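You operate a simulated robot arm through the tools that you are given. There is no shell and no other tool. Be economical: measure what you need, move in short steps, check, and stop when the job is done.

Carry out the task below with a simulated two-armed robot. There is one attempt and no reset: what you move stays moved.

## Task
Pick up the teal paddle with one hand, pass it to the other hand and put it on the right end of the setting bench. Take the paint tin marked "teal" from the middle part of the machine bench and put it on top of the cream mug box. Take the small blue sponge and leave it on the flat top of the console. Take the small white block and leave it on the belt at the end stop. Fetch the white foam pad and set it on top of the glossy white saucer. Take the small clay block and leave it on the right end of the setting bench. Put the test tile marked "Gricato" from the low top of the dryer cabinet on the rollers at the end stop and the test tile marked "Dobbrel" on top of the yellow large wax block. Do these in any order. Set down upright: paint tin.

Only the result counts: the job must be done as asked and must still hold three seconds after the hand-in. Knocking over, shifting, dropping, spilling or breaking anything else fails it.

## Robot
Two 6-joint arms with two-finger grippers on one trunk, on a base that drives. Base frame: it is fixed to the floor where the robot stands at the start and does not move with it; the origin is under the middle of the robot, x ahead of it, y to its left, z up. Lengths are in m, angles in degrees, forces in N, time in s.
The left shoulder is at the start at [0.03, 0.178, 1.088], the right one opposite. With the tool pointing down near the work surface each hand reaches from about 0.52 to 0.82 m from the robot's upright axis, wherever it stands, measured 20 degrees to its own side. Places, roughly: belt at the end stop [-3.7, 2.3, 0.8]; cream mug box [0.75, 3, 1]; flat top of the console (149x14 cm) [-2.9, 4.04, 1.1]; glossy white saucer (15x15x4 cm) [-1.1, 8.6, 1.4]; large wax block [-5.5, 6.25, 1]; paint tin [0.5, 3.25, 1]; right end of the setting bench [0.7, 4.4, 0.8]; rollers at the end stop [-3.9, 8.5, 0.8]; small blue sponge (3x3x4 cm) [0.4, 3.5, 0.9]; small clay block (8x6x4 cm) [-0.7, 8.4, 1.7]; small white block (5x5x5 cm) [0.5, 3.9, 0.9]; teal paddle (6x3x32 cm) [0.7, 0.1, 0.9]; test tile [-5.25, 6.5, 1]; white foam pad (8x8x2 cm) [0.3, 8.4, 0.9]. Payload 2.54 kg a hand.
Tool frame (each hand has its own): the origin (TCP) lies between the finger pads and is the grasp point; the fingertips stand 0.03 m ahead of it; z points along the fingers, y is the line along which they close. The gripper opens to 0.116 m. The gripper's body begins 0.095 m behind the TCP.
Orientation is told as [roll, pitch, yaw] about the base's x, y, z axes, in that order, counted from this pose: with the fingers straight down and closing along the base's y, the tool's x points along the base's -x, its y along +y and its z along -z.

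## Interface
- The arms move only by the tool servo_tool. It takes "left_moves", "right_moves" or both (then of equal length, played together; a hand with none holds still); each is a list that holds one entry, the list of rows, each a list of 6 numbers: the shift along the tool's x, y, z in m, then the turn, a rotation vector about the tool's x, y, z in degrees. In form: [[[x, y, z, ax, ay, az], ...]]. A call has 1 to 20 rows; each row shifts and turns the commanded pose from where the row before left it, along the tool's axes as they then stand. "left_hand" and "right_hand" are, for a hand that has rows, the opening, from 0 (shut) to 1 (fully open), set as the call begins (left out, the last holds). Rows are played at 5 a second. More than 0.05 m and 8.6 degrees between two rows, or a gripper value outside its range, and nothing of the call is played. A pose out of reach is approached as far as the arm can. The call stops where the force on the tool passes 40 N (or 10 N more than at its start, if that is more) or the arm is blocked; 0.2 s more then pass. Each finger travels about 0.153 m/s and halts on what it meets, pressing with about 28 N; the grip force reading is that of the motor and also rises with nothing between the fingers. The clock runs only during rows and for 0.2 s after the last one: add rows that do not move to give the fingers time. The reply holds the time, the measured pose of the TCP, the force on the tool along the base axes, the opening and the grip force, in the units named above and with some noise, with the torque about the TCP (base axes, N m) and any sound that the robot's microphone picked up.
- Cameras (640 x 400 px; columns grow to the right, rows downward): "scene" is now at [0.0542, 0.022, 1.8138]; the picture's right is [0.12, -0.99, 0.00], its down [-0.74, -0.09, -0.66] and it looks along [0.66, 0.08, -0.75] (base axes); focal length 268 px, centre (320, 200). "left" rides on the left gripper at [0.069, 0.015, -0.122] in its tool frame; the picture's right is [-0.21, 0.98, 0.00], its down [-0.83, -0.18, -0.53] and it looks along [-0.52, -0.11, 0.85] (tool axes); focal length 251 px, centre (320, 200). "right" rides on the right gripper at [0.069, -0.015, -0.122] in its tool frame; the picture's right is [0.21, 0.98, 0.00], its down [-0.83, 0.18, -0.53] and it looks along [-0.52, 0.11, 0.85] (tool axes); focal length 251 px, centre (320, 200). There is no depth. A picture from a camera that has moved, and an enlarged one, comes with that camera's place and axes in the base frame and with its lens. The place of the scene camera against the robot may be out by one fixed shift of up to 0.018 m in any direction.
- snapshot(camera): a new picture of that camera. The clock stands still meanwhile.
- move_column(by): slides the trunk up (or, below 0, down) by that many m; the arms and the scene camera ride with it, the base frame stays. It gives what a move gives, with no picture.
- steer(legs): drives the robot by 1 to 6 legs, each [ahead, left, turn to the left] in m, m and degrees, along the robot's own axes; the way and the turn of a leg run together, so that a leg with both is an arc; at most 1.5 m and 180 degrees a leg. The arms and the cameras ride along, it lands a little off, and it stops where it bumps. It gives what a move gives.
- turn_head(pan, tilt): turns the head with the scene camera to pan (to the left, within 143 degrees either way) and tilt (down, from -29 to 69), counted from straight ahead of the robot. It gives what a move gives.
- close_up(camera, box): a new picture of the part [left, top, right, bottom] of that camera's present view, enlarged. The clock stands still meanwhile.
- close_job(): hands the job in; it is judged then, once.

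Go step by step. Nothing tells you exact positions but the pictures and the camera data: compare them with the known pose of the tool, close in by small moves and look again before you grip or let go. The budget is 493 turns and 256 pictures, counting those below and the enlarged ones. Unless the task says otherwise, let go and move clear before handing in.

The tools are called after ">>>" as a command line: name --argument value ..., lists and objects as JSON in quotes. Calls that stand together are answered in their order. servo_tool: Moves the arms, as the interface text tells. Its arguments: {"type":"object","properties":{"left_moves":{"type":"array","items":{"type":"array","items":{"type":"array","items":{"type":"number"}}}},"left_hand":{"type":"number"},"right_moves":{"type":"array","items":{"type":"array","items":{"type":"array","items":{"type":"number"}}}},"right_hand":{"type":"number"}},"required":[]} The other tools are called the same way: move_column (by) slides the trunk up or down; steer (legs) drives the base; turn_head (pan, tilt) turns the head that bears the scene camera; snapshot (camera) takes a picture; close_up (camera, box) takes an enlarged picture of a part of a camera's view; close_job () hands the job in.

At the start:

```text
time_s: 0.0
left_ee_pos: [0.4131, 0.2277, 1.1766]
left_tcp_rot: [0.0, 0.0, 0.1]
left_contact_force: [0.5, -0.4, -1.2]
left_torque: [0.0, -0.01, 0.01]
left_grip_width: 0.1161
left_grasp_force: 0.1
right_ee_pos: [0.417, -0.1029, 1.1365]
right_tcp_rot: [0.0, 0.0, 0.0]
right_contact_force: [-0.8, -0.2, -0.1]
right_torque: [0.02, 0.01, -0.04]
right_grip_width: 0.1162
right_grasp_force: 0.0
trunk travel left (down, up): [-0.3, 0.24]
robot x, y, heading: [-0.0003, 0.0005, -0.0]
head pan, tilt: [7.0, 48.6]
```

scene: 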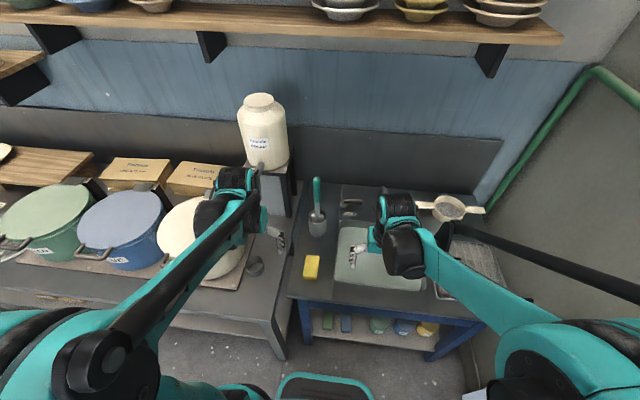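
right: 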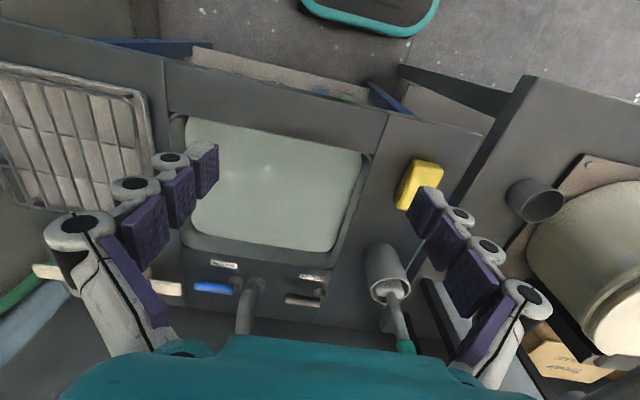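
left: 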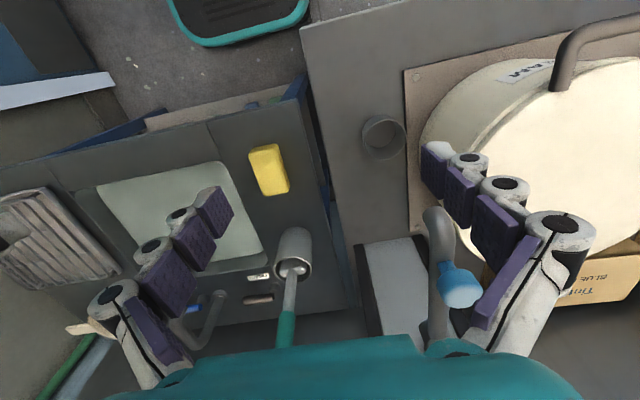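

I see the teal-handled paddle standing in a grey cup near [0.75, 0.11]. I'll look more closely before I plan the grasp.

>>> close_up --camera "scene" --box '[240, 150, 400, 250]'

>>> close_up --camera "left" --box '[200, 200, 400, 400]'

```text
4.00 times, centred on (320, 200) of scene
camera zoom: at [0.0542, 0.022, 1.8138], right [0.12, -0.99, 0.0], down [-0.74, -0.09, -0.66], along [0.66, 0.08, -0.75], focal length 1071 px, centre (320, 200)
```

zoom: 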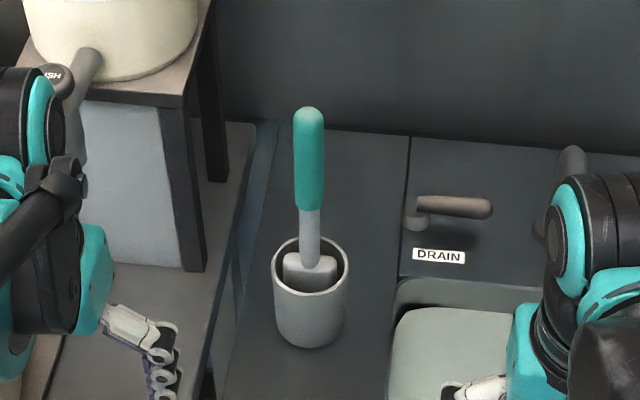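

```text
2.00 times, centred on (300, 300) of left
camera zoom: at [0.3442, 0.2403, 1.298], right [0.21, 0.98, 0.0], down [0.83, -0.18, 0.53], along [0.52, -0.11, -0.85], focal length 503 px, centre (360, 0)
```

zoom: 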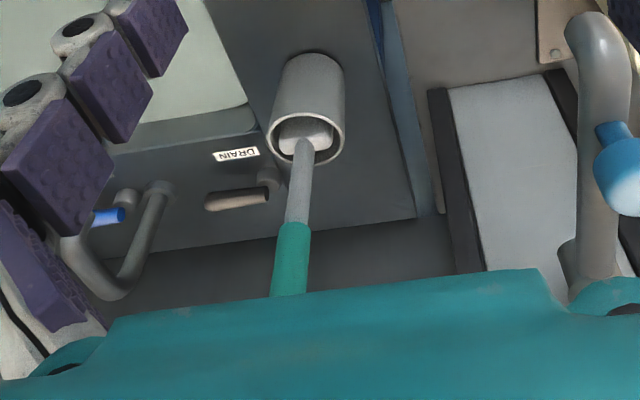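

The paddle's handle is teal from about z 1.055 to 1.19 at roughly (0.695, 0.11). I'll move the left hand aside, then turn the right hand to point forward for a side grasp.

>>> servo_tool --left_moves '[[[0, 0.03, -0.03, 0, 0, 0], [0, 0.03, -0.03, 0, 0, 0], [0, 0.03, -0.03, 0, 0, 0], [0, 0.02, -0.02, 0, 0, 0]]]'

>>> servo_tool --right_moves '[[[-0.01, 0.018, 0, 0, -7.5, 0], [-0.0099, 0.018, 0.0013, 0, -7.5, 0], [-0.0097, 0.018, 0.0026, 0, -7.5, 0], [-0.0092, 0.018, 0.0038, 0, -7.5, 0], [-0.0087, 0.018, 0.005, 0, -7.5, 0], [-0.0079, 0.018, 0.0061, 0, -7.5, 0], [-0.0071, 0.018, 0.0071, 0, -7.5, 0], [-0.0061, 0.018, 0.0079, 0, -7.5, 0], [-0.005, 0.018, 0.0087, 0, -7.5, 0], [-0.0038, 0.018, 0.0092, 0, -7.5, 0], [-0.0026, 0.018, 0.0097, 0, -7.5, 0], [-0.0013, 0.015, 0.0099, 0, -7.5, 0]]]'

>>> snapshot --camera "scene"

>>> snapshot --camera "right"

```text
time_s: 1.0
left_ee_pos: [0.4146, 0.3382, 1.287]
left_tcp_rot: [0.0, 0.0, 0.0]
left_contact_force: [0.5, -0.7, 0.2]
left_torque: [-0.02, 0.0, 0.0]
left_grip_width: 0.1159
left_grasp_force: 0.1
right_ee_pos: [0.4168, -0.1026, 1.1361]
right_tcp_rot: [0.0, 0.1, 0.0]
right_contact_force: [-0.6, -0.5, 0.1]
right_torque: [-0.03, 0.01, -0.02]
right_grip_width: 0.1157
right_grasp_force: 0.0
trunk travel left (down, up): [-0.3, 0.24]
robot x, y, heading: [-0.0, 0.0003, -0.0]
head pan, tilt: [7.0, 48.6]
```

```text
time_s: 3.6
left_ee_pos: [0.4155, 0.3387, 1.2857]
left_tcp_rot: [0.0, 0.0, 0.1]
left_contact_force: [-0.2, 0.1, 0.1]
left_torque: [-0.03, 0.03, -0.06]
left_grip_width: 0.116
left_grasp_force: 0.0
right_ee_pos: [0.5614, 0.1357, 1.1837]
right_tcp_rot: [-23.4, -90.1, 23.4]
right_contact_force: [1.6, 0.6, 0.3]
right_torque: [0.01, 0.05, -0.01]
right_grip_width: 0.1158
right_grasp_force: 0.0
right hand out of reach, approached as far as the arm can: row 9, 10, 11, 12
trunk travel left (down, up): [-0.3, 0.24]
robot x, y, heading: [0.0013, -0.0011, -0.1]
head pan, tilt: [7.0, 48.6]
```

```text
250 pictures are left
camera scene: at [0.0554, 0.0232, 1.8137], right [0.12, -0.99, 0.0], down [-0.75, -0.09, -0.66], along [0.66, 0.08, -0.75], focal length 268 px, centre (320, 200)
```

scene: 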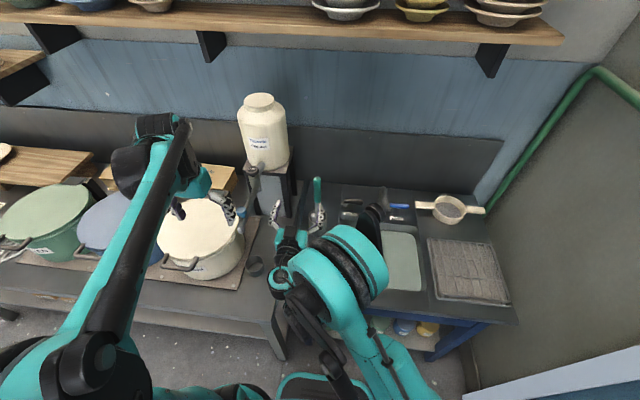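

```text
249 pictures are left
camera right: at [0.4392, 0.1217, 1.1146], right [0.0, 0.98, -0.21], down [-0.53, 0.18, 0.83], along [0.85, 0.11, 0.52], focal length 251 px, centre (320, 200)
```

right: 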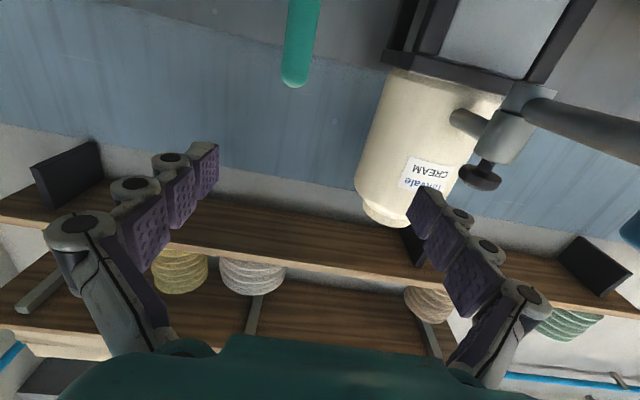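

The right hand now points forward and the handle sits near (0.715, 0.101), with its tip at about z 1.15. I'll lower the hand and line it up.

>>> servo_tool --right_moves '[[[0.01, -0.003, 0.01, 0, 0, 0], [0.01, -0.003, 0.01, 0, 0, 0], [0.01, -0.003, 0.01, 0, 0, 0], [0.01, 0, 0, 0, 0, 0]]]'

>>> snapshot --camera "right"

```text
time_s: 4.6
left_ee_pos: [0.4147, 0.3378, 1.2857]
left_tcp_rot: [0.0, -0.1, -0.1]
left_contact_force: [0.0, 0.0, -0.4]
left_torque: [-0.02, 0.02, -0.03]
left_grip_width: 0.116
left_grasp_force: 0.1
right_ee_pos: [0.601, 0.1352, 1.1547]
right_tcp_rot: [-22.7, -89.9, 22.7]
right_contact_force: [0.2, -0.1, 0.6]
right_torque: [0.03, -0.04, 0.0]
right_grip_width: 0.1161
right_grasp_force: 0.0
right hand out of reach, approached as far as the arm can: row 1, 3, 4
trunk travel left (down, up): [-0.3, 0.24]
robot x, y, heading: [0.002, 0.0003, -0.1]
head pan, tilt: [7.0, 48.6]
```

```text
248 pictures are left
camera right: at [0.4776, 0.1202, 1.0852], right [0.0, 0.98, -0.21], down [-0.53, 0.18, 0.83], along [0.85, 0.11, 0.52], focal length 251 px, centre (320, 200)
```

right: 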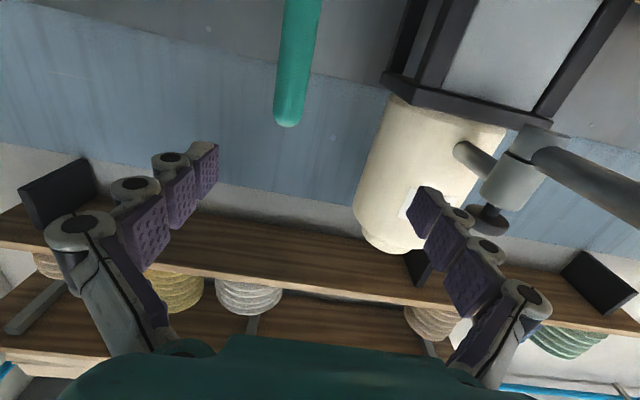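

The handle tip is confirmed at about (0.715, 0.102, 1.15). I'll continue forward in small steps.

>>> servo_tool --right_moves '[[[0, 0, 0.015, 0, 0, 0], [0, 0, 0.015, 0, 0, 0], [0, 0, 0.01, 0, 0, 0]]]'

```text
time_s: 5.4
left_ee_pos: [0.4142, 0.3372, 1.2854]
left_tcp_rot: [0.0, 0.0, 0.0]
left_contact_force: [-0.3, -0.1, 0.4]
left_torque: [0.03, -0.02, 0.02]
left_grip_width: 0.1161
left_grasp_force: 0.0
right_ee_pos: [0.6406, 0.1351, 1.1539]
right_tcp_rot: [-10.7, -90.0, 10.7]
right_contact_force: [-0.5, -0.2, -1.4]
right_torque: [-0.03, 0.03, 0.01]
right_grip_width: 0.1158
right_grasp_force: 0.1
trunk travel left (down, up): [-0.3, 0.24]
robot x, y, heading: [-0.0018, 0.0008, -0.1]
head pan, tilt: [7.0, 48.6]
```

The hand is within reach now, so I'll align y and z before the final approach.

>>> servo_tool --right_moves '[[[0.015, -0.01, 0, 0, 0, 0], [0.02, -0.012, 0, 0, 0, 0], [0.02, -0.011, 0, 0, 0, 0]]]'

>>> snapshot --camera "right"

>>> close_up --camera "scene" --box '[240, 150, 400, 250]'

```text
time_s: 6.2
left_ee_pos: [0.4156, 0.3376, 1.2854]
left_tcp_rot: [0.0, 0.0, 0.0]
left_contact_force: [-0.3, -0.1, -0.1]
left_torque: [0.0, 0.01, 0.03]
left_grip_width: 0.1161
left_grasp_force: 0.1
right_ee_pos: [0.6568, 0.1149, 1.1104]
right_tcp_rot: [-2.5, -89.9, 2.4]
right_contact_force: [-0.4, 0.6, 0.4]
right_torque: [-0.02, -0.01, 0.01]
right_grip_width: 0.1162
right_grasp_force: 0.0
right hand out of reach, approached as far as the arm can: row 2, 3
trunk travel left (down, up): [-0.3, 0.24]
robot x, y, heading: [-0.0013, 0.001, -0.3]
head pan, tilt: [7.0, 48.6]
```

```text
247 pictures are left
camera right: at [0.5333, 0.1001, 1.0422], right [0.0, 0.98, -0.21], down [-0.53, 0.18, 0.83], along [0.85, 0.11, 0.52], focal length 251 px, centre (320, 200)
```

right: 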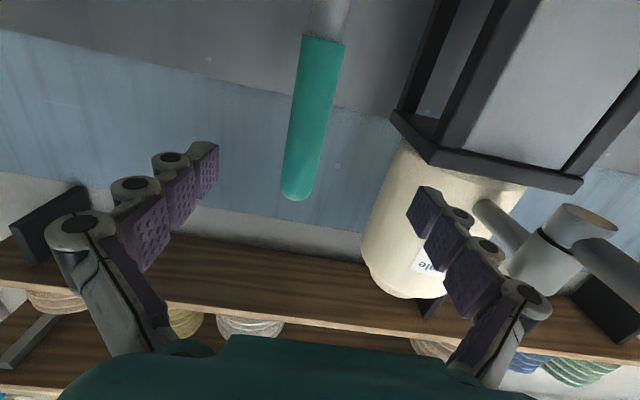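

```text
4.00 times, centred on (320, 200) of scene
camera zoom: at [0.0552, 0.0219, 1.8137], right [0.12, -0.99, 0.0], down [-0.74, -0.09, -0.66], along [0.66, 0.08, -0.75], focal length 1071 px, centre (320, 200)
```

zoom: 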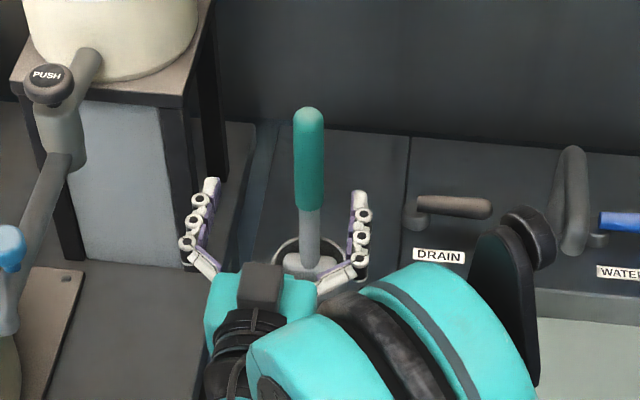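

The handle is between the fingers. I'll go forward to it and close.

>>> servo_tool --right_moves '[[[0, 0, 0.015, 0, 0, 0], [0, 0, 0.015, 0, 0, 0], [0, 0, 0.015, 0, 0, 0], [0, 0, 0.01, 0, 0, 0]]]'

>>> snapshot --camera "right"

```text
time_s: 7.2
left_ee_pos: [0.4147, 0.3388, 1.2856]
left_tcp_rot: [0.0, 0.0, 0.0]
left_contact_force: [0.2, 0.6, 0.3]
left_torque: [0.0, 0.0, 0.02]
left_grip_width: 0.1162
left_grasp_force: 0.0
right_ee_pos: [0.7119, 0.114, 1.1118]
right_tcp_rot: [-19.0, -89.9, 18.9]
right_contact_force: [0.7, 0.7, 0.0]
right_torque: [-0.01, 0.01, 0.0]
right_grip_width: 0.1159
right_grasp_force: 0.1
trunk travel left (down, up): [-0.3, 0.24]
robot x, y, heading: [0.0022, 0.0018, -0.1]
head pan, tilt: [7.0, 48.6]
```

```text
245 pictures are left
camera right: at [0.5893, 0.0995, 1.0424], right [0.0, 0.98, -0.21], down [-0.53, 0.18, 0.83], along [0.85, 0.11, 0.52], focal length 251 px, centre (320, 200)
```

right: 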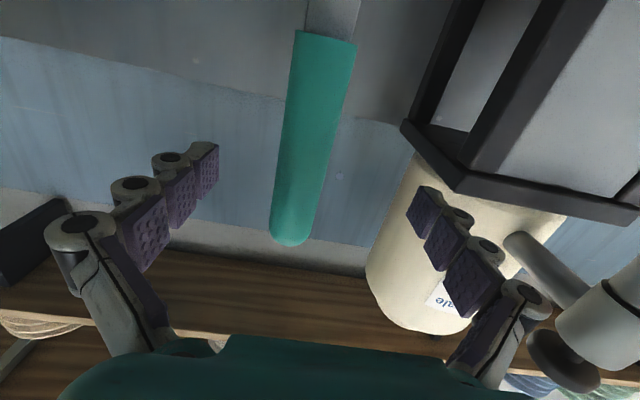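

Triangulation puts the handle at x ≈ 0.71 to 0.72. I'll centre y, step slightly forward and grip.

>>> servo_tool --right_moves '[[[0, -0.006, 0.004, 0, 0, 0], [0, -0.006, 0.003, 0, 0, 0]]]'

>>> servo_tool --right_hand 0 --right_moves '[[[0, 0, 0, 0, 0, 0], [0, 0, 0, 0, 0, 0], [0, 0, 0, 0, 0, 0], [0, 0, 0, 0, 0, 0]]]'

>>> close_up --camera "scene" --box '[240, 150, 400, 250]'

```text
time_s: 7.8
left_ee_pos: [0.4138, 0.3371, 1.286]
left_tcp_rot: [0.0, 0.1, 0.0]
left_contact_force: [-0.4, -0.2, -0.1]
left_torque: [0.02, -0.01, -0.03]
left_grip_width: 0.1159
left_grasp_force: 0.0
right_ee_pos: [0.7188, 0.1028, 1.1121]
right_tcp_rot: [-49.0, -90.0, 49.1]
right_contact_force: [-0.9, 0.1, -0.2]
right_torque: [-0.03, 0.0, 0.01]
right_grip_width: 0.116
right_grasp_force: 0.1
trunk travel left (down, up): [-0.3, 0.24]
robot x, y, heading: [-0.0, -0.0005, 0.1]
head pan, tilt: [7.0, 48.6]
```

```text
time_s: 8.8
left_ee_pos: [0.4148, 0.3384, 1.2854]
left_tcp_rot: [0.0, 0.0, 0.0]
left_contact_force: [0.0, -0.5, 0.3]
left_torque: [-0.01, 0.01, 0.01]
left_grip_width: 0.1162
left_grasp_force: 0.0
right_ee_pos: [0.7188, 0.1033, 1.1119]
right_tcp_rot: [-36.5, -90.0, 36.6]
right_contact_force: [0.0, 0.4, 0.1]
right_torque: [-0.04, -0.01, 0.01]
right_grip_width: 0.0253
right_grasp_force: 28.6
trunk travel left (down, up): [-0.3, 0.24]
robot x, y, heading: [0.002, 0.0032, -0.1]
head pan, tilt: [7.0, 48.6]
```

```text
4.00 times, centred on (320, 200) of scene
camera zoom: at [0.0545, 0.0221, 1.8137], right [0.12, -0.99, 0.0], down [-0.74, -0.09, -0.66], along [0.66, 0.08, -0.75], focal length 1071 px, centre (320, 200)
```

zoom: 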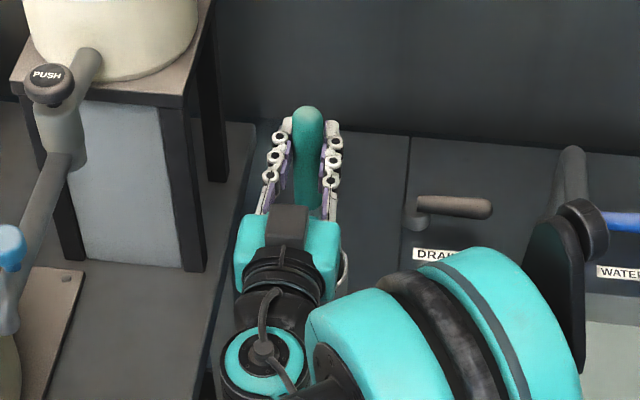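

The handle is gripped at 25 mm. I'll use the column to lift it straight out of the cup.

>>> move_column --by 0.19

>>> snapshot --camera "scene"

```text
time_s: 10.9
left_ee_pos: [0.4153, 0.3386, 1.4753]
left_tcp_rot: [0.0, 0.1, 0.0]
left_contact_force: [0.8, 0.1, 0.7]
left_torque: [0.0, -0.03, 0.01]
left_grip_width: 0.1159
left_grasp_force: 0.1
right_ee_pos: [0.7191, 0.1029, 1.3003]
right_tcp_rot: [-19.8, -90.0, 19.7]
right_contact_force: [-0.4, -0.9, -1.5]
right_torque: [-0.01, 0.0, 0.02]
right_grip_width: 0.0257
right_grasp_force: 28.4
trunk travel left (down, up): [-0.49, 0.05]
robot x, y, heading: [0.0009, -0.0033, 0.0]
head pan, tilt: [7.0, 48.6]
```

```text
243 pictures are left
camera scene: at [0.0547, 0.0222, 2.0036], right [0.12, -0.99, 0.0], down [-0.74, -0.09, -0.66], along [0.66, 0.08, -0.75], focal length 268 px, centre (320, 200)
```

scene: 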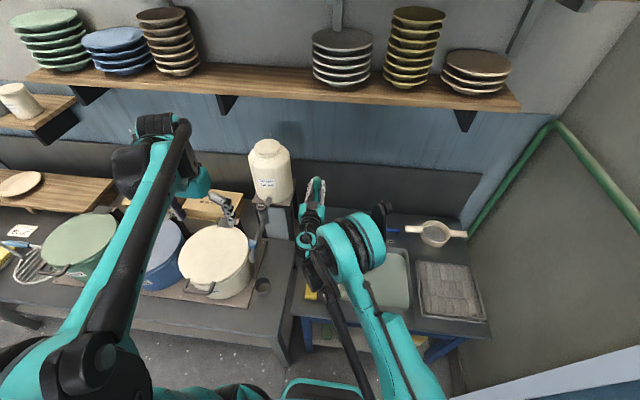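

The paddle should be clear of the cup. I'll back away and then check.

>>> steer --legs '[[-0.3, 0, 0]]'

>>> snapshot --camera "scene"

>>> snapshot --camera "left"

```text
time_s: 12.9
left_ee_pos: [0.1112, 0.3378, 1.4759]
left_tcp_rot: [-0.1, 0.0, 0.2]
left_contact_force: [-0.1, -0.4, -1.1]
left_torque: [-0.02, 0.01, 0.01]
left_grip_width: 0.1159
left_grasp_force: 0.0
right_ee_pos: [0.4166, 0.1053, 1.301]
right_tcp_rot: [-12.6, -89.9, 12.9]
right_contact_force: [-0.4, 0.0, -2.0]
right_torque: [0.01, 0.03, 0.04]
right_grip_width: 0.0259
right_grasp_force: 28.0
trunk travel left (down, up): [-0.49, 0.05]
robot x, y, heading: [-0.3024, -0.0027, 0.1]
head pan, tilt: [7.0, 48.6]
```

```text
242 pictures are left
camera scene: at [-0.247, 0.0219, 2.0037], right [0.13, -0.99, 0.0], down [-0.74, -0.09, -0.66], along [0.66, 0.08, -0.75], focal length 268 px, centre (320, 200)
```

scene: 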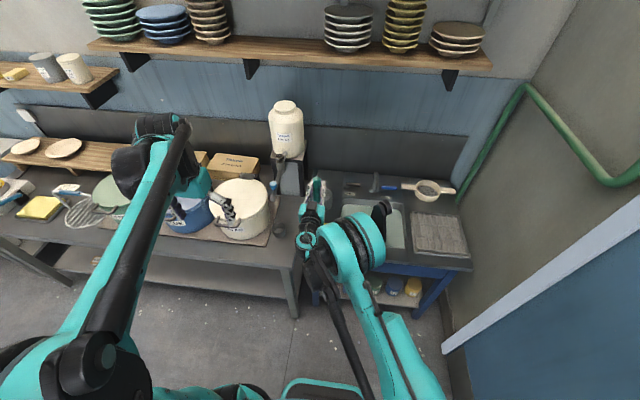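

```text
241 pictures are left
camera left: at [0.0427, 0.3523, 1.5972], right [0.21, 0.98, 0.0], down [0.83, -0.18, 0.53], along [0.52, -0.11, -0.85], focal length 251 px, centre (320, 200)
```

left: 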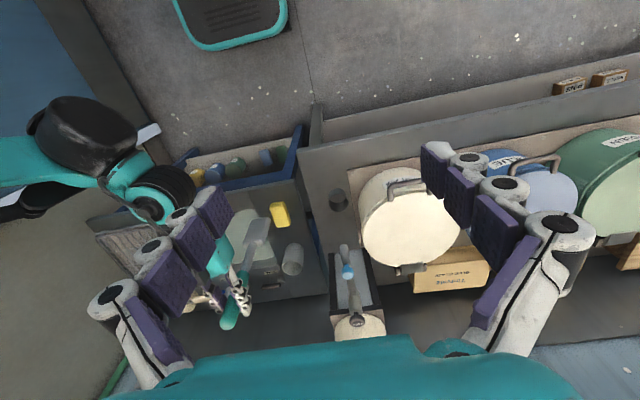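

The paddle is out and the cup is untouched. I'll roll the right hand so the blade points left, ready for the handover.

>>> servo_tool --right_moves '[[[0, 0, 0, 0, 0, 8.2], [0, 0, 0, 0, 0, 8.2], [0, 0, 0, 0, 0, 8.2], [0, 0, 0, 0, 0, 8.2], [0, 0, 0, 0, 0, 8.2], [0, 0, 0, 0, 0, 8.2], [0, 0, 0, 0, 0, 8.2], [0, 0, 0, 0, 0, 8.2], [0, 0, 0, 0, 0, 8.2], [0, 0, 0, 0, 0, 8.2], [0, 0, 0, 0, 0, 8]]]'

>>> snapshot --camera "scene"

```text
time_s: 15.3
left_ee_pos: [0.1107, 0.338, 1.4763]
left_tcp_rot: [0.0, 0.1, 0.3]
left_contact_force: [0.6, 0.8, 0.9]
left_torque: [0.04, -0.02, 0.03]
left_grip_width: 0.1161
left_grasp_force: 0.1
right_ee_pos: [0.4193, 0.1002, 1.3016]
right_tcp_rot: [86.6, -1.7, -89.1]
right_contact_force: [-0.2, -0.2, -1.3]
right_torque: [-0.32, -0.02, 0.03]
right_grip_width: 0.0259
right_grasp_force: 27.7
right hand out of reach, approached as far as the arm can: row 11
trunk travel left (down, up): [-0.49, 0.05]
robot x, y, heading: [-0.3021, -0.0009, 0.3]
head pan, tilt: [7.0, 48.6]
```

```text
240 pictures are left
camera scene: at [-0.2486, 0.0208, 2.0038], right [0.13, -0.99, 0.0], down [-0.74, -0.09, -0.66], along [0.66, 0.08, -0.75], focal length 268 px, centre (320, 200)
```

scene: 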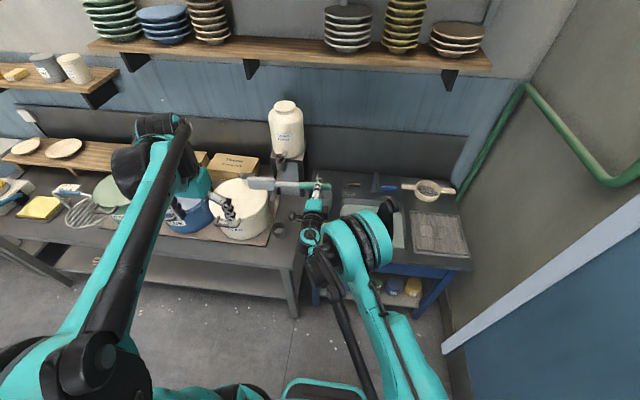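

The paddle lies along +y at about z 1.30. I'll yaw the left hand by 90° so its fingers close along x, then bring it above the rod at y ≈ 0.215.

>>> servo_tool --left_moves '[[[0, 0, 0, 0, 0, 8.2], [0, 0, 0, 0, 0, 8.2], [0, 0, 0, 0, 0, 8.2], [0, 0, 0, 0, 0, 8.2], [0, 0, 0, 0, 0, 8.2], [0, 0, 0, 0, 0, 8.2], [0, 0, 0, 0, 0, 8.2], [0, 0, 0, 0, 0, 8.2], [0, 0, 0, 0, 0, 8.2], [0, 0, 0, 0, 0, 8.2], [0, 0, 0, 0, 0, 8]]]'

>>> servo_tool --left_moves '[[[-0.015, 0.04, 0, 0, 0, 0], [-0.015, 0.04, 0, 0, 0, 0], [-0.015, 0.04, 0, 0, 0, 0], [-0.015, 0.04, 0, 0, 0, 0], [-0.015, 0.04, 0, 0, 0, 0], [-0.015, 0.04, 0, 0, 0, 0], [-0.015, 0.035, 0, 0, 0, 0], [-0.015, 0.033, 0, 0, 0, 0]]]'

>>> snapshot --camera "left"

>>> snapshot --camera "scene"

```text
time_s: 17.7
left_ee_pos: [0.1105, 0.338, 1.4752]
left_tcp_rot: [0.1, 0.0, -89.9]
left_contact_force: [0.8, 0.3, -0.1]
left_torque: [0.03, 0.02, -0.02]
left_grip_width: 0.1159
left_grasp_force: 0.1
right_ee_pos: [0.4195, 0.1002, 1.3015]
right_tcp_rot: [86.7, -2.0, -89.1]
right_contact_force: [-0.5, -0.2, -1.4]
right_torque: [-0.36, -0.02, 0.02]
right_grip_width: 0.0255
right_grasp_force: 27.6
trunk travel left (down, up): [-0.49, 0.05]
robot x, y, heading: [-0.3026, -0.001, 0.1]
head pan, tilt: [7.0, 48.6]
```

```text
time_s: 19.5
left_ee_pos: [0.4225, 0.2188, 1.4748]
left_tcp_rot: [-0.1, -0.1, -89.8]
left_contact_force: [1.1, -0.1, 0.1]
left_torque: [0.0, 0.05, -0.02]
left_grip_width: 0.1161
left_grasp_force: 0.0
right_ee_pos: [0.4227, 0.0993, 1.2991]
right_tcp_rot: [86.6, -2.0, -89.1]
right_contact_force: [0.7, -1.0, -2.3]
right_torque: [-0.33, -0.03, -0.01]
right_grip_width: 0.0257
right_grasp_force: 27.8
trunk travel left (down, up): [-0.49, 0.05]
robot x, y, heading: [-0.3057, -0.0036, 0.0]
head pan, tilt: [7.0, 48.6]
```

```text
239 pictures are left
camera left: at [0.4377, 0.2874, 1.5955], right [0.98, -0.21, 0.0], down [-0.18, -0.83, 0.53], along [-0.11, -0.52, -0.85], focal length 251 px, centre (320, 200)
```

left: 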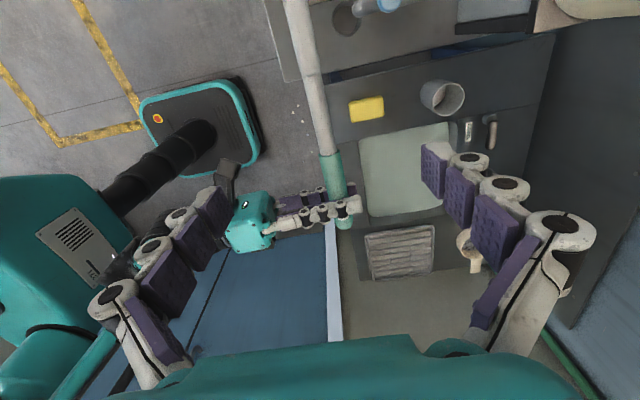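

```text
238 pictures are left
camera scene: at [-0.2448, 0.0212, 2.0036], right [0.13, -0.99, 0.0], down [-0.75, -0.09, -0.66], along [0.65, 0.08, -0.75], focal length 268 px, centre (320, 200)
```

scene: 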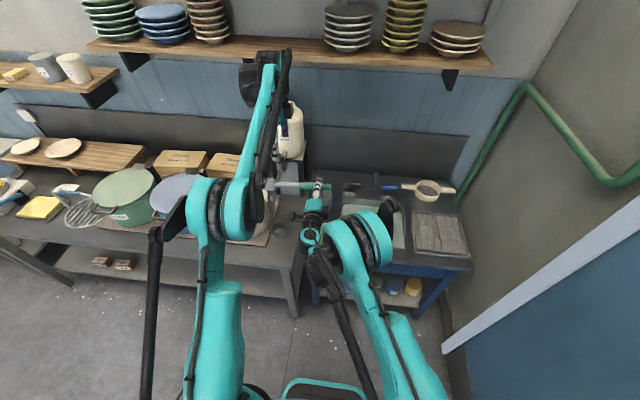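

The TCP will land on the grey rod with a small +x correction. I'll descend in two stages.

>>> servo_tool --left_moves '[[[0, 0.003, 0.03, 0, 0, 0], [0, 0.002, 0.03, 0, 0, 0], [0, 0, 0.03, 0, 0, 0], [0, 0, 0.02, 0, 0, 0]]]'

>>> snapshot --camera "left"

```text
time_s: 20.5
left_ee_pos: [0.4244, 0.2189, 1.3659]
left_tcp_rot: [0.0, 0.0, -89.8]
left_contact_force: [-0.2, -1.2, -0.2]
left_torque: [-0.04, 0.03, 0.0]
left_grip_width: 0.1158
left_grasp_force: 0.1
right_ee_pos: [0.4203, 0.0994, 1.3005]
right_tcp_rot: [86.6, -2.1, -89.1]
right_contact_force: [0.8, -0.1, -1.5]
right_torque: [-0.34, 0.02, 0.0]
right_grip_width: 0.0257
right_grasp_force: 27.7
trunk travel left (down, up): [-0.49, 0.05]
robot x, y, heading: [-0.3053, -0.0026, 0.2]
head pan, tilt: [7.0, 48.6]
```

```text
237 pictures are left
camera left: at [0.44, 0.2871, 1.4871], right [0.98, -0.21, 0.0], down [-0.18, -0.83, 0.53], along [-0.11, -0.52, -0.85], focal length 251 px, centre (320, 200)
```

left: 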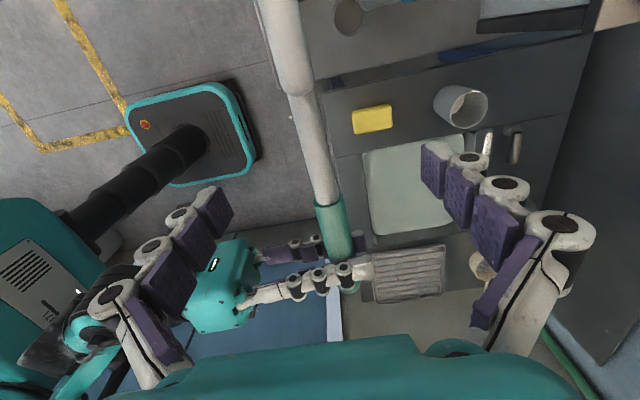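

The rod is centred, so I'll descend the rest of the way and close the left hand.

>>> servo_tool --left_moves '[[[0, 0, 0.025, 0, 0, 0], [0, 0, 0.025, 0, 0, 0], [0, 0, 0.016, 0, 0, 0]]]'

>>> servo_tool --left_hand 0 --left_moves '[[[0, 0, 0, 0, 0, 0], [0, 0, 0, 0, 0, 0], [0, 0, 0, 0, 0, 0], [0, 0, 0, 0, 0, 0]]]'

>>> snapshot --camera "left"

```text
time_s: 21.3
left_ee_pos: [0.4234, 0.2195, 1.3]
left_tcp_rot: [-0.1, 0.0, -89.8]
left_contact_force: [0.5, 0.2, 0.3]
left_torque: [-0.01, 0.02, 0.03]
left_grip_width: 0.1159
left_grasp_force: 0.0
right_ee_pos: [0.4204, 0.0996, 1.3011]
right_tcp_rot: [86.7, -2.0, -89.2]
right_contact_force: [0.1, 0.2, -2.4]
right_torque: [-0.33, -0.01, 0.02]
right_grip_width: 0.0256
right_grasp_force: 27.9
trunk travel left (down, up): [-0.49, 0.05]
robot x, y, heading: [-0.3014, -0.0004, 0.2]
head pan, tilt: [7.0, 48.6]
```

```text
time_s: 22.3
left_ee_pos: [0.4223, 0.22, 1.3001]
left_tcp_rot: [-0.1, 0.0, -89.8]
left_contact_force: [-11.1, 0.9, 0.7]
left_torque: [-0.08, 0.11, -0.48]
left_grip_width: 0.0191
left_grasp_force: 28.1
right_ee_pos: [0.4197, 0.0988, 1.3009]
right_tcp_rot: [86.7, -2.1, -89.2]
right_contact_force: [12.0, -0.7, -2.6]
right_torque: [-0.29, -0.11, -0.82]
right_grip_width: 0.0256
right_grasp_force: 27.7
trunk travel left (down, up): [-0.49, 0.05]
robot x, y, heading: [-0.3018, 0.0002, 0.1]
head pan, tilt: [7.0, 48.6]
```

```text
236 pictures are left
camera left: at [0.4384, 0.2875, 1.4217], right [0.98, -0.21, 0.0], down [-0.18, -0.83, 0.53], along [-0.11, -0.52, -0.85], focal length 251 px, centre (320, 200)
```

left: 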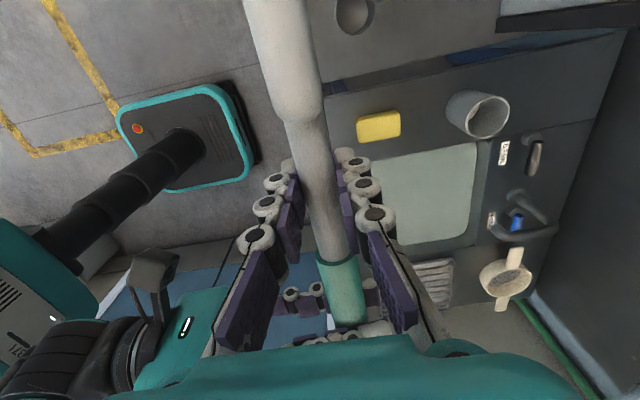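

Both hands hold the paddle now. I'll open the right hand and draw it back.

>>> servo_tool --right_hand 1 --right_moves '[[[0, 0, 0, 0, 0, 0], [0, 0, 0, 0, 0, 0], [0, 0, 0, 0, 0, 0]]]'

>>> servo_tool --right_moves '[[[0, 0, -0.02, 0, 0, 0], [0, 0, -0.02, 0, 0, 0], [0, 0, -0.02, 0, 0, 0]]]'

>>> snapshot --camera "left"

```text
time_s: 23.1
left_ee_pos: [0.4238, 0.2203, 1.2996]
left_tcp_rot: [0.0, 0.1, -89.8]
left_contact_force: [-0.6, 0.2, -0.3]
left_torque: [-0.1, -0.03, 0.01]
left_grip_width: 0.0192
left_grasp_force: 27.9
right_ee_pos: [0.4209, 0.099, 1.3009]
right_tcp_rot: [86.7, -2.0, -89.1]
right_contact_force: [-0.2, -0.6, 0.1]
right_torque: [0.0, -0.01, 0.0]
right_grip_width: 0.116
right_grasp_force: 0.1
trunk travel left (down, up): [-0.49, 0.05]
robot x, y, heading: [-0.3004, -0.0003, 0.4]
head pan, tilt: [7.0, 48.6]
```

```text
time_s: 23.9
left_ee_pos: [0.4225, 0.2203, 1.2999]
left_tcp_rot: [0.0, 0.0, -89.8]
left_contact_force: [0.1, 0.1, 0.1]
left_torque: [-0.07, -0.03, 0.0]
left_grip_width: 0.0191
left_grasp_force: 28.0
right_ee_pos: [0.3592, 0.0994, 1.306]
right_tcp_rot: [86.4, -2.1, -89.2]
right_contact_force: [-1.0, 0.4, -0.1]
right_torque: [-0.01, 0.0, -0.01]
right_grip_width: 0.1158
right_grasp_force: 0.0
trunk travel left (down, up): [-0.49, 0.05]
robot x, y, heading: [-0.3045, 0.0009, -0.0]
head pan, tilt: [7.0, 48.6]
```

```text
235 pictures are left
camera left: at [0.438, 0.2874, 1.422], right [0.98, -0.21, 0.0], down [-0.18, -0.83, 0.53], along [-0.11, -0.52, -0.85], focal length 251 px, centre (320, 200)
```

left: 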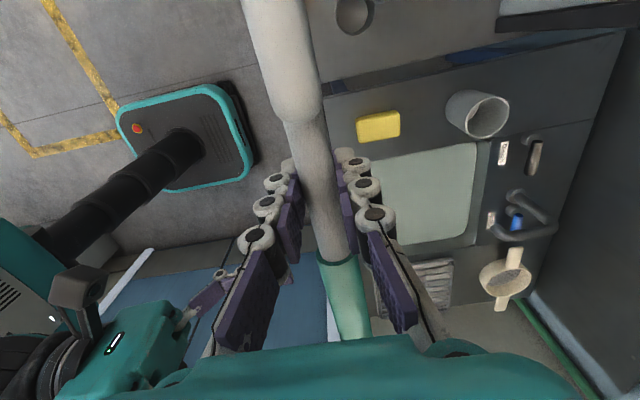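

The handover worked. I'll return the right hand to a tool-down rest pose on its own side.

>>> servo_tool --right_moves '[[[-0.035, 0, 0, 0, 0, 0], [-0.035, 0, 0, 0, 0, 0], [-0.035, 0, 0, 0, 0, 0], [-0.035, 0, 0, 0, 0, 0], [-0.035, 0, 0, 0, 0, 0], [0, 0, 0, 0, 0, -8.2], [0, 0, 0, 0, 0, -8.2], [0, 0, 0, 0, 0, -8.2], [0, 0, 0, 0, 0, -8.2], [0, 0, 0, 0, 0, -8.2], [0, 0, 0, 0, 0, -8.2], [0, 0, 0, 0, 0, -8.2], [0, 0, 0, 0, 0, -8.2], [0, 0, 0, 0, 0, -8.2], [0, 0, 0, 0, 0, -8.2], [0, 0, 0, 0, 0, -8]]]'

>>> servo_tool --right_moves '[[[0, 0, -0.01, 0, 7.5, 0], [0, 0, -0.01, 0, 7.5, 0], [0, 0, -0.01, 0, 7.5, 0], [0, 0, -0.01, 0, 7.5, 0], [0, 0, -0.01, 0, 7.5, 0], [0, 0, -0.01, 0, 7.5, 0], [0, 0, -0.01, 0, 7.5, 0], [0, 0, -0.01, 0, 7.5, 0], [0, 0, -0.01, 0, 7.5, 0], [0, 0, -0.01, 0, 7.5, 0], [0, 0, -0.01, 0, 7.5, 0], [0, 0, -0.01, 0, 7.5, 0]]]'

>>> turn_head --pan 70 --tilt 25

>>> snapshot --camera "scene"

```text
time_s: 27.3
left_ee_pos: [0.4239, 0.2198, 1.3004]
left_tcp_rot: [0.0, -0.1, -89.8]
left_contact_force: [-0.8, 0.5, -0.4]
left_torque: [-0.1, -0.01, -0.04]
left_grip_width: 0.0191
left_grasp_force: 28.3
right_ee_pos: [0.3989, -0.059, 1.3424]
right_tcp_rot: [-31.5, -85.9, 32.2]
right_contact_force: [0.5, -0.2, 0.8]
right_torque: [-0.02, 0.02, 0.03]
right_grip_width: 0.1159
right_grasp_force: 0.1
right hand out of reach, approached as far as the arm can: row 1, 2, 3, 4, 5
trunk travel left (down, up): [-0.49, 0.05]
robot x, y, heading: [-0.3086, -0.0003, 0.2]
head pan, tilt: [7.0, 48.6]
```

```text
time_s: 29.9
left_ee_pos: [0.4253, 0.219, 1.2999]
left_tcp_rot: [-0.2, 0.0, -89.8]
left_contact_force: [-0.7, -0.3, 0.3]
left_torque: [-0.09, 0.02, 0.0]
left_grip_width: 0.0189
left_grasp_force: 28.1
right_ee_pos: [0.3214, -0.057, 1.4169]
right_tcp_rot: [-2.0, 3.5, 0.7]
right_contact_force: [0.2, 0.3, 0.8]
right_torque: [-0.01, 0.02, -0.01]
right_grip_width: 0.116
right_grasp_force: 0.1
trunk travel left (down, up): [-0.49, 0.05]
robot x, y, heading: [-0.3035, 0.0008, 0.3]
head pan, tilt: [7.0, 48.6]
```

```text
time_s: 31.3
left_ee_pos: [0.4244, 0.2191, 1.2999]
left_tcp_rot: [0.0, 0.1, -89.8]
left_contact_force: [-0.9, 0.2, 0.5]
left_torque: [-0.09, 0.02, 0.0]
left_grip_width: 0.019
left_grasp_force: 28.5
right_ee_pos: [0.3195, -0.0572, 1.4175]
right_tcp_rot: [-2.1, 3.3, 0.8]
right_contact_force: [0.4, -0.7, -0.3]
right_torque: [-0.03, -0.01, 0.03]
right_grip_width: 0.116
right_grasp_force: 0.1
trunk travel left (down, up): [-0.49, 0.05]
robot x, y, heading: [-0.3028, 0.0009, 0.2]
head pan, tilt: [70.0, 25.0]
```

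```text
234 pictures are left
camera scene: at [-0.2946, 0.0985, 2.0393], right [0.94, -0.34, 0.0], down [-0.14, -0.4, -0.91], along [0.31, 0.85, -0.42], focal length 268 px, centre (320, 200)
```

scene: 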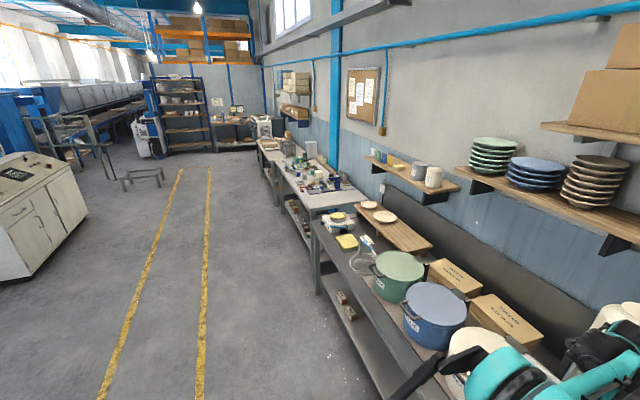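

The benches run along +y at x ≈ 0.7. I'll back off a little and strafe left to the area near y ≈ 3.6.

>>> steer --legs '[[-0.3, 0, 0], [0, 1.4, 0], [0, 1.4, 0], [0, 0.8, 0]]'

>>> turn_head --pan 0 --tilt 35

>>> snapshot --camera "scene"

```text
time_s: 50.4
left_ee_pos: [0.0558, 3.8233, 1.3]
left_tcp_rot: [0.0, -0.1, -88.2]
left_contact_force: [-0.2, 0.7, -1.6]
left_torque: [-0.07, 0.04, 0.01]
left_grip_width: 0.0191
left_grasp_force: 28.4
right_ee_pos: [-0.0402, 3.5442, 1.4172]
right_tcp_rot: [-2.0, 3.2, 2.2]
right_contact_force: [0.3, 0.7, 0.2]
right_torque: [0.01, -0.01, -0.01]
right_grip_width: 0.1159
right_grasp_force: 0.0
trunk travel left (down, up): [-0.49, 0.05]
robot x, y, heading: [-0.6633, 3.5883, 1.7]
head pan, tilt: [70.0, 25.0]
```

```text
time_s: 51.8
left_ee_pos: [0.0551, 3.826, 1.3009]
left_tcp_rot: [0.1, -0.1, -88.3]
left_contact_force: [1.0, 0.2, -2.0]
left_torque: [-0.1, 0.06, -0.01]
left_grip_width: 0.0193
left_grasp_force: 27.9
right_ee_pos: [-0.0402, 3.5458, 1.4177]
right_tcp_rot: [-1.9, 3.3, 2.1]
right_contact_force: [-0.3, 0.4, -0.8]
right_torque: [0.01, 0.0, 0.02]
right_grip_width: 0.1161
right_grasp_force: 0.1
trunk travel left (down, up): [-0.49, 0.05]
robot x, y, heading: [-0.6642, 3.5866, 1.7]
head pan, tilt: [0.0, 35.0]
```

```text
233 pictures are left
camera scene: at [-0.5991, 3.6007, 2.0236], right [0.03, -1.0, 0.0], down [-0.57, -0.02, -0.82], along [0.82, 0.03, -0.57], focal length 268 px, centre (320, 200)
```

scene: 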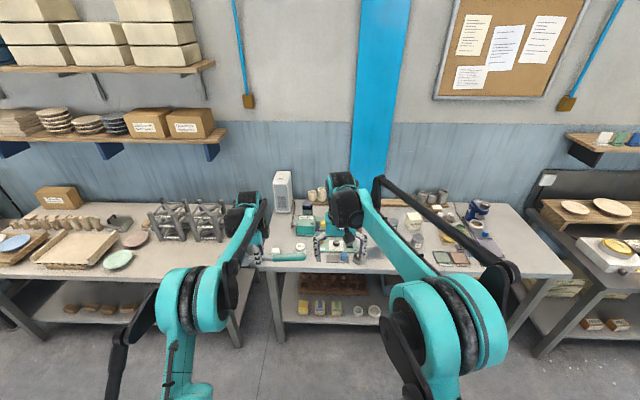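

I see the machine bench in front of me and the setting bench on the left. I'll zoom in on both.

>>> close_up --camera "scene" --box '[100, 160, 300, 300]'

>>> close_up --camera "scene" --box '[260, 160, 520, 300]'

```text
2.86 times, centred on (200, 230) of scene
camera zoom: at [-0.5991, 3.6007, 2.0236], right [0.03, -1.0, 0.0], down [-0.57, -0.02, -0.82], along [0.82, 0.03, -0.57], focal length 765 px, centre (663, 114)
```

zoom: 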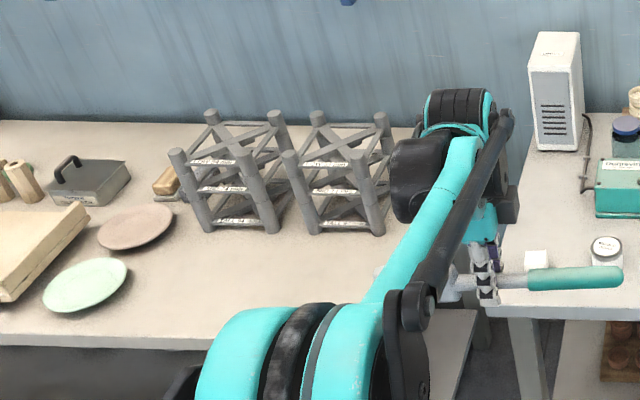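

```text
2.46 times, centred on (390, 230) of scene
camera zoom: at [-0.5991, 3.6007, 2.0236], right [0.03, -1.0, 0.0], down [-0.57, -0.02, -0.82], along [0.82, 0.03, -0.57], focal length 659 px, centre (148, 126)
```

zoom: 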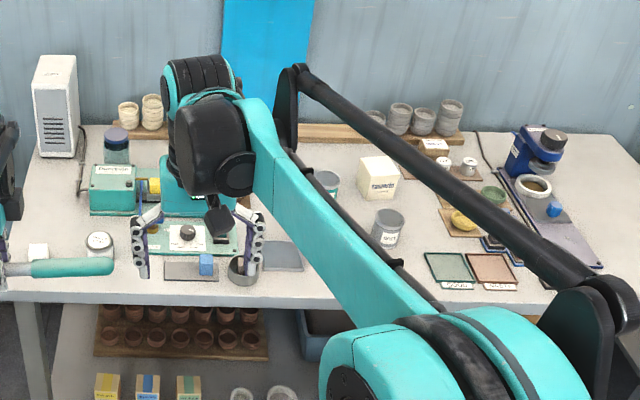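

The white block and blue sponge are at the front of the machine bench. The setting bench's right end has racks on it, so I'll strafe left for a clear view before placing anything.

>>> steer --legs '[[0, 0.45, -1.7]]'

>>> turn_head --pan 5 --tilt 45

>>> snapshot --camera "scene"

>>> snapshot --camera "left"

```text
time_s: 54.5
left_ee_pos: [0.0525, 4.2616, 1.3002]
left_tcp_rot: [-0.1, 0.0, -89.7]
left_contact_force: [0.8, 0.7, -1.6]
left_torque: [-0.12, -0.01, 0.02]
left_grip_width: 0.0192
left_grasp_force: 28.4
right_ee_pos: [-0.0491, 3.9848, 1.418]
right_tcp_rot: [-2.0, 3.4, 0.7]
right_contact_force: [-0.4, -0.1, 0.0]
right_torque: [-0.04, 0.01, -0.02]
right_grip_width: 0.1161
right_grasp_force: 0.0
trunk travel left (down, up): [-0.49, 0.05]
robot x, y, heading: [-0.6723, 4.0423, 0.2]
head pan, tilt: [0.0, 35.0]
```

```text
time_s: 55.2
left_ee_pos: [0.0534, 4.2632, 1.3007]
left_tcp_rot: [0.2, -0.1, -89.7]
left_contact_force: [0.5, 0.2, -2.7]
left_torque: [-0.12, -0.03, 0.01]
left_grip_width: 0.0188
left_grasp_force: 28.1
right_ee_pos: [-0.0491, 3.9864, 1.4174]
right_tcp_rot: [-2.0, 3.3, 0.7]
right_contact_force: [-0.3, 0.2, -0.9]
right_torque: [-0.01, -0.01, 0.02]
right_grip_width: 0.1161
right_grasp_force: 0.0
trunk travel left (down, up): [-0.49, 0.05]
robot x, y, heading: [-0.6721, 4.0397, 0.4]
head pan, tilt: [5.0, 45.0]
```

```text
230 pictures are left
camera scene: at [-0.6142, 4.0623, 2.0088], right [0.09, -1.0, 0.0], down [-0.7, -0.07, -0.71], along [0.7, 0.07, -0.71], focal length 268 px, centre (320, 200)
```

scene: 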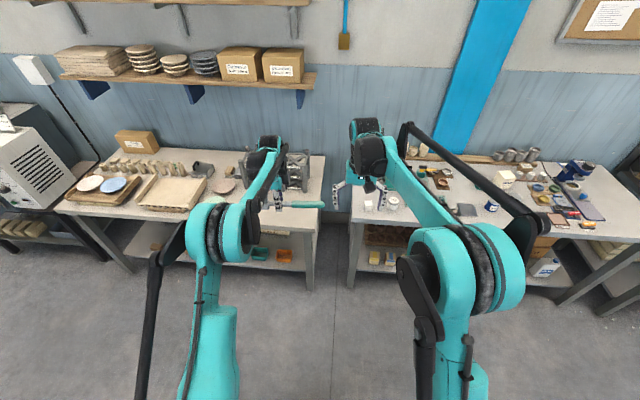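

```text
229 pictures are left
camera left: at [0.0685, 4.331, 1.4215], right [0.98, -0.21, 0.0], down [-0.18, -0.83, 0.53], along [-0.11, -0.52, -0.85], focal length 251 px, centre (320, 200)
```

left: 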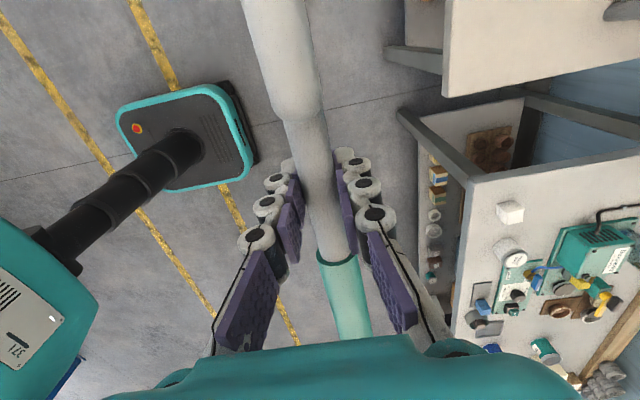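

The setting bench's right-front corner is about (0.33, 4.17), with a free front strip before the racks. I'll drive in so the left hand sits over (0.48, 4.37), then bring the column down to its nominal height.

>>> steer --legs '[[0.42, 0.107, -0.4]]'

>>> move_column --by -0.19

>>> snapshot --camera "left"

>>> snapshot --camera "scene"

```text
time_s: 57.8
left_ee_pos: [0.4638, 4.3619, 1.2996]
left_tcp_rot: [0.0, -0.1, -90.4]
left_contact_force: [-0.7, 0.2, -2.1]
left_torque: [-0.13, -0.01, 0.02]
left_grip_width: 0.0189
left_grasp_force: 28.5
right_ee_pos: [0.355, 4.085, 1.4181]
right_tcp_rot: [-1.9, 3.3, 0.2]
right_contact_force: [-0.4, 0.1, 0.3]
right_torque: [0.01, -0.02, -0.01]
right_grip_width: 0.116
right_grasp_force: 0.1
trunk travel left (down, up): [-0.49, 0.05]
robot x, y, heading: [-0.2649, 4.148, -0.4]
head pan, tilt: [5.0, 45.0]
```

```text
time_s: 59.9
left_ee_pos: [0.4629, 4.3611, 1.1099]
left_tcp_rot: [0.0, -0.1, -90.4]
left_contact_force: [0.6, 0.1, -1.8]
left_torque: [-0.09, 0.03, 0.02]
left_grip_width: 0.019
left_grasp_force: 27.8
right_ee_pos: [0.3562, 4.0844, 1.2272]
right_tcp_rot: [-2.0, 3.3, 0.2]
right_contact_force: [0.4, 0.2, 0.5]
right_torque: [-0.02, -0.02, -0.01]
right_grip_width: 0.1161
right_grasp_force: 0.1
trunk travel left (down, up): [-0.3, 0.24]
robot x, y, heading: [-0.2628, 4.1492, -0.3]
head pan, tilt: [5.0, 45.0]
```

```text
228 pictures are left
camera left: at [0.4782, 4.4289, 1.232], right [0.98, -0.22, 0.0], down [-0.19, -0.82, 0.53], along [-0.12, -0.52, -0.85], focal length 251 px, centre (320, 200)
```

left: 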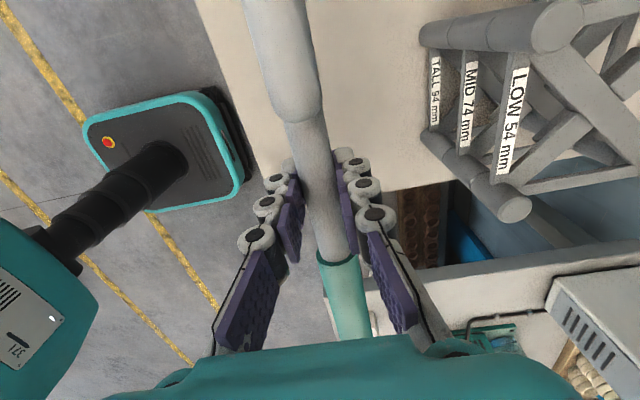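

```text
227 pictures are left
camera scene: at [-0.2079, 4.1683, 1.8189], right [0.08, -1.0, 0.0], down [-0.7, -0.06, -0.71], along [0.7, 0.06, -0.71], focal length 268 px, centre (320, 200)
```

scene: 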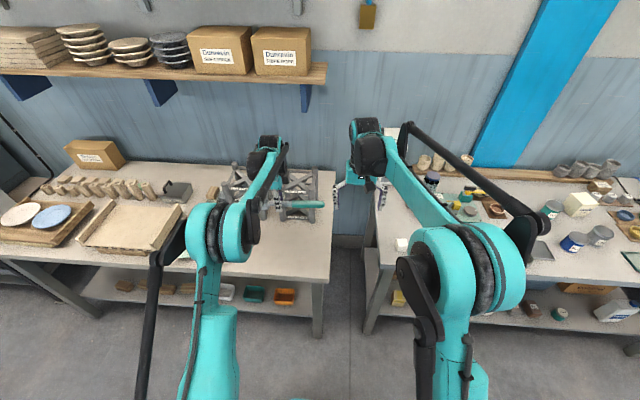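

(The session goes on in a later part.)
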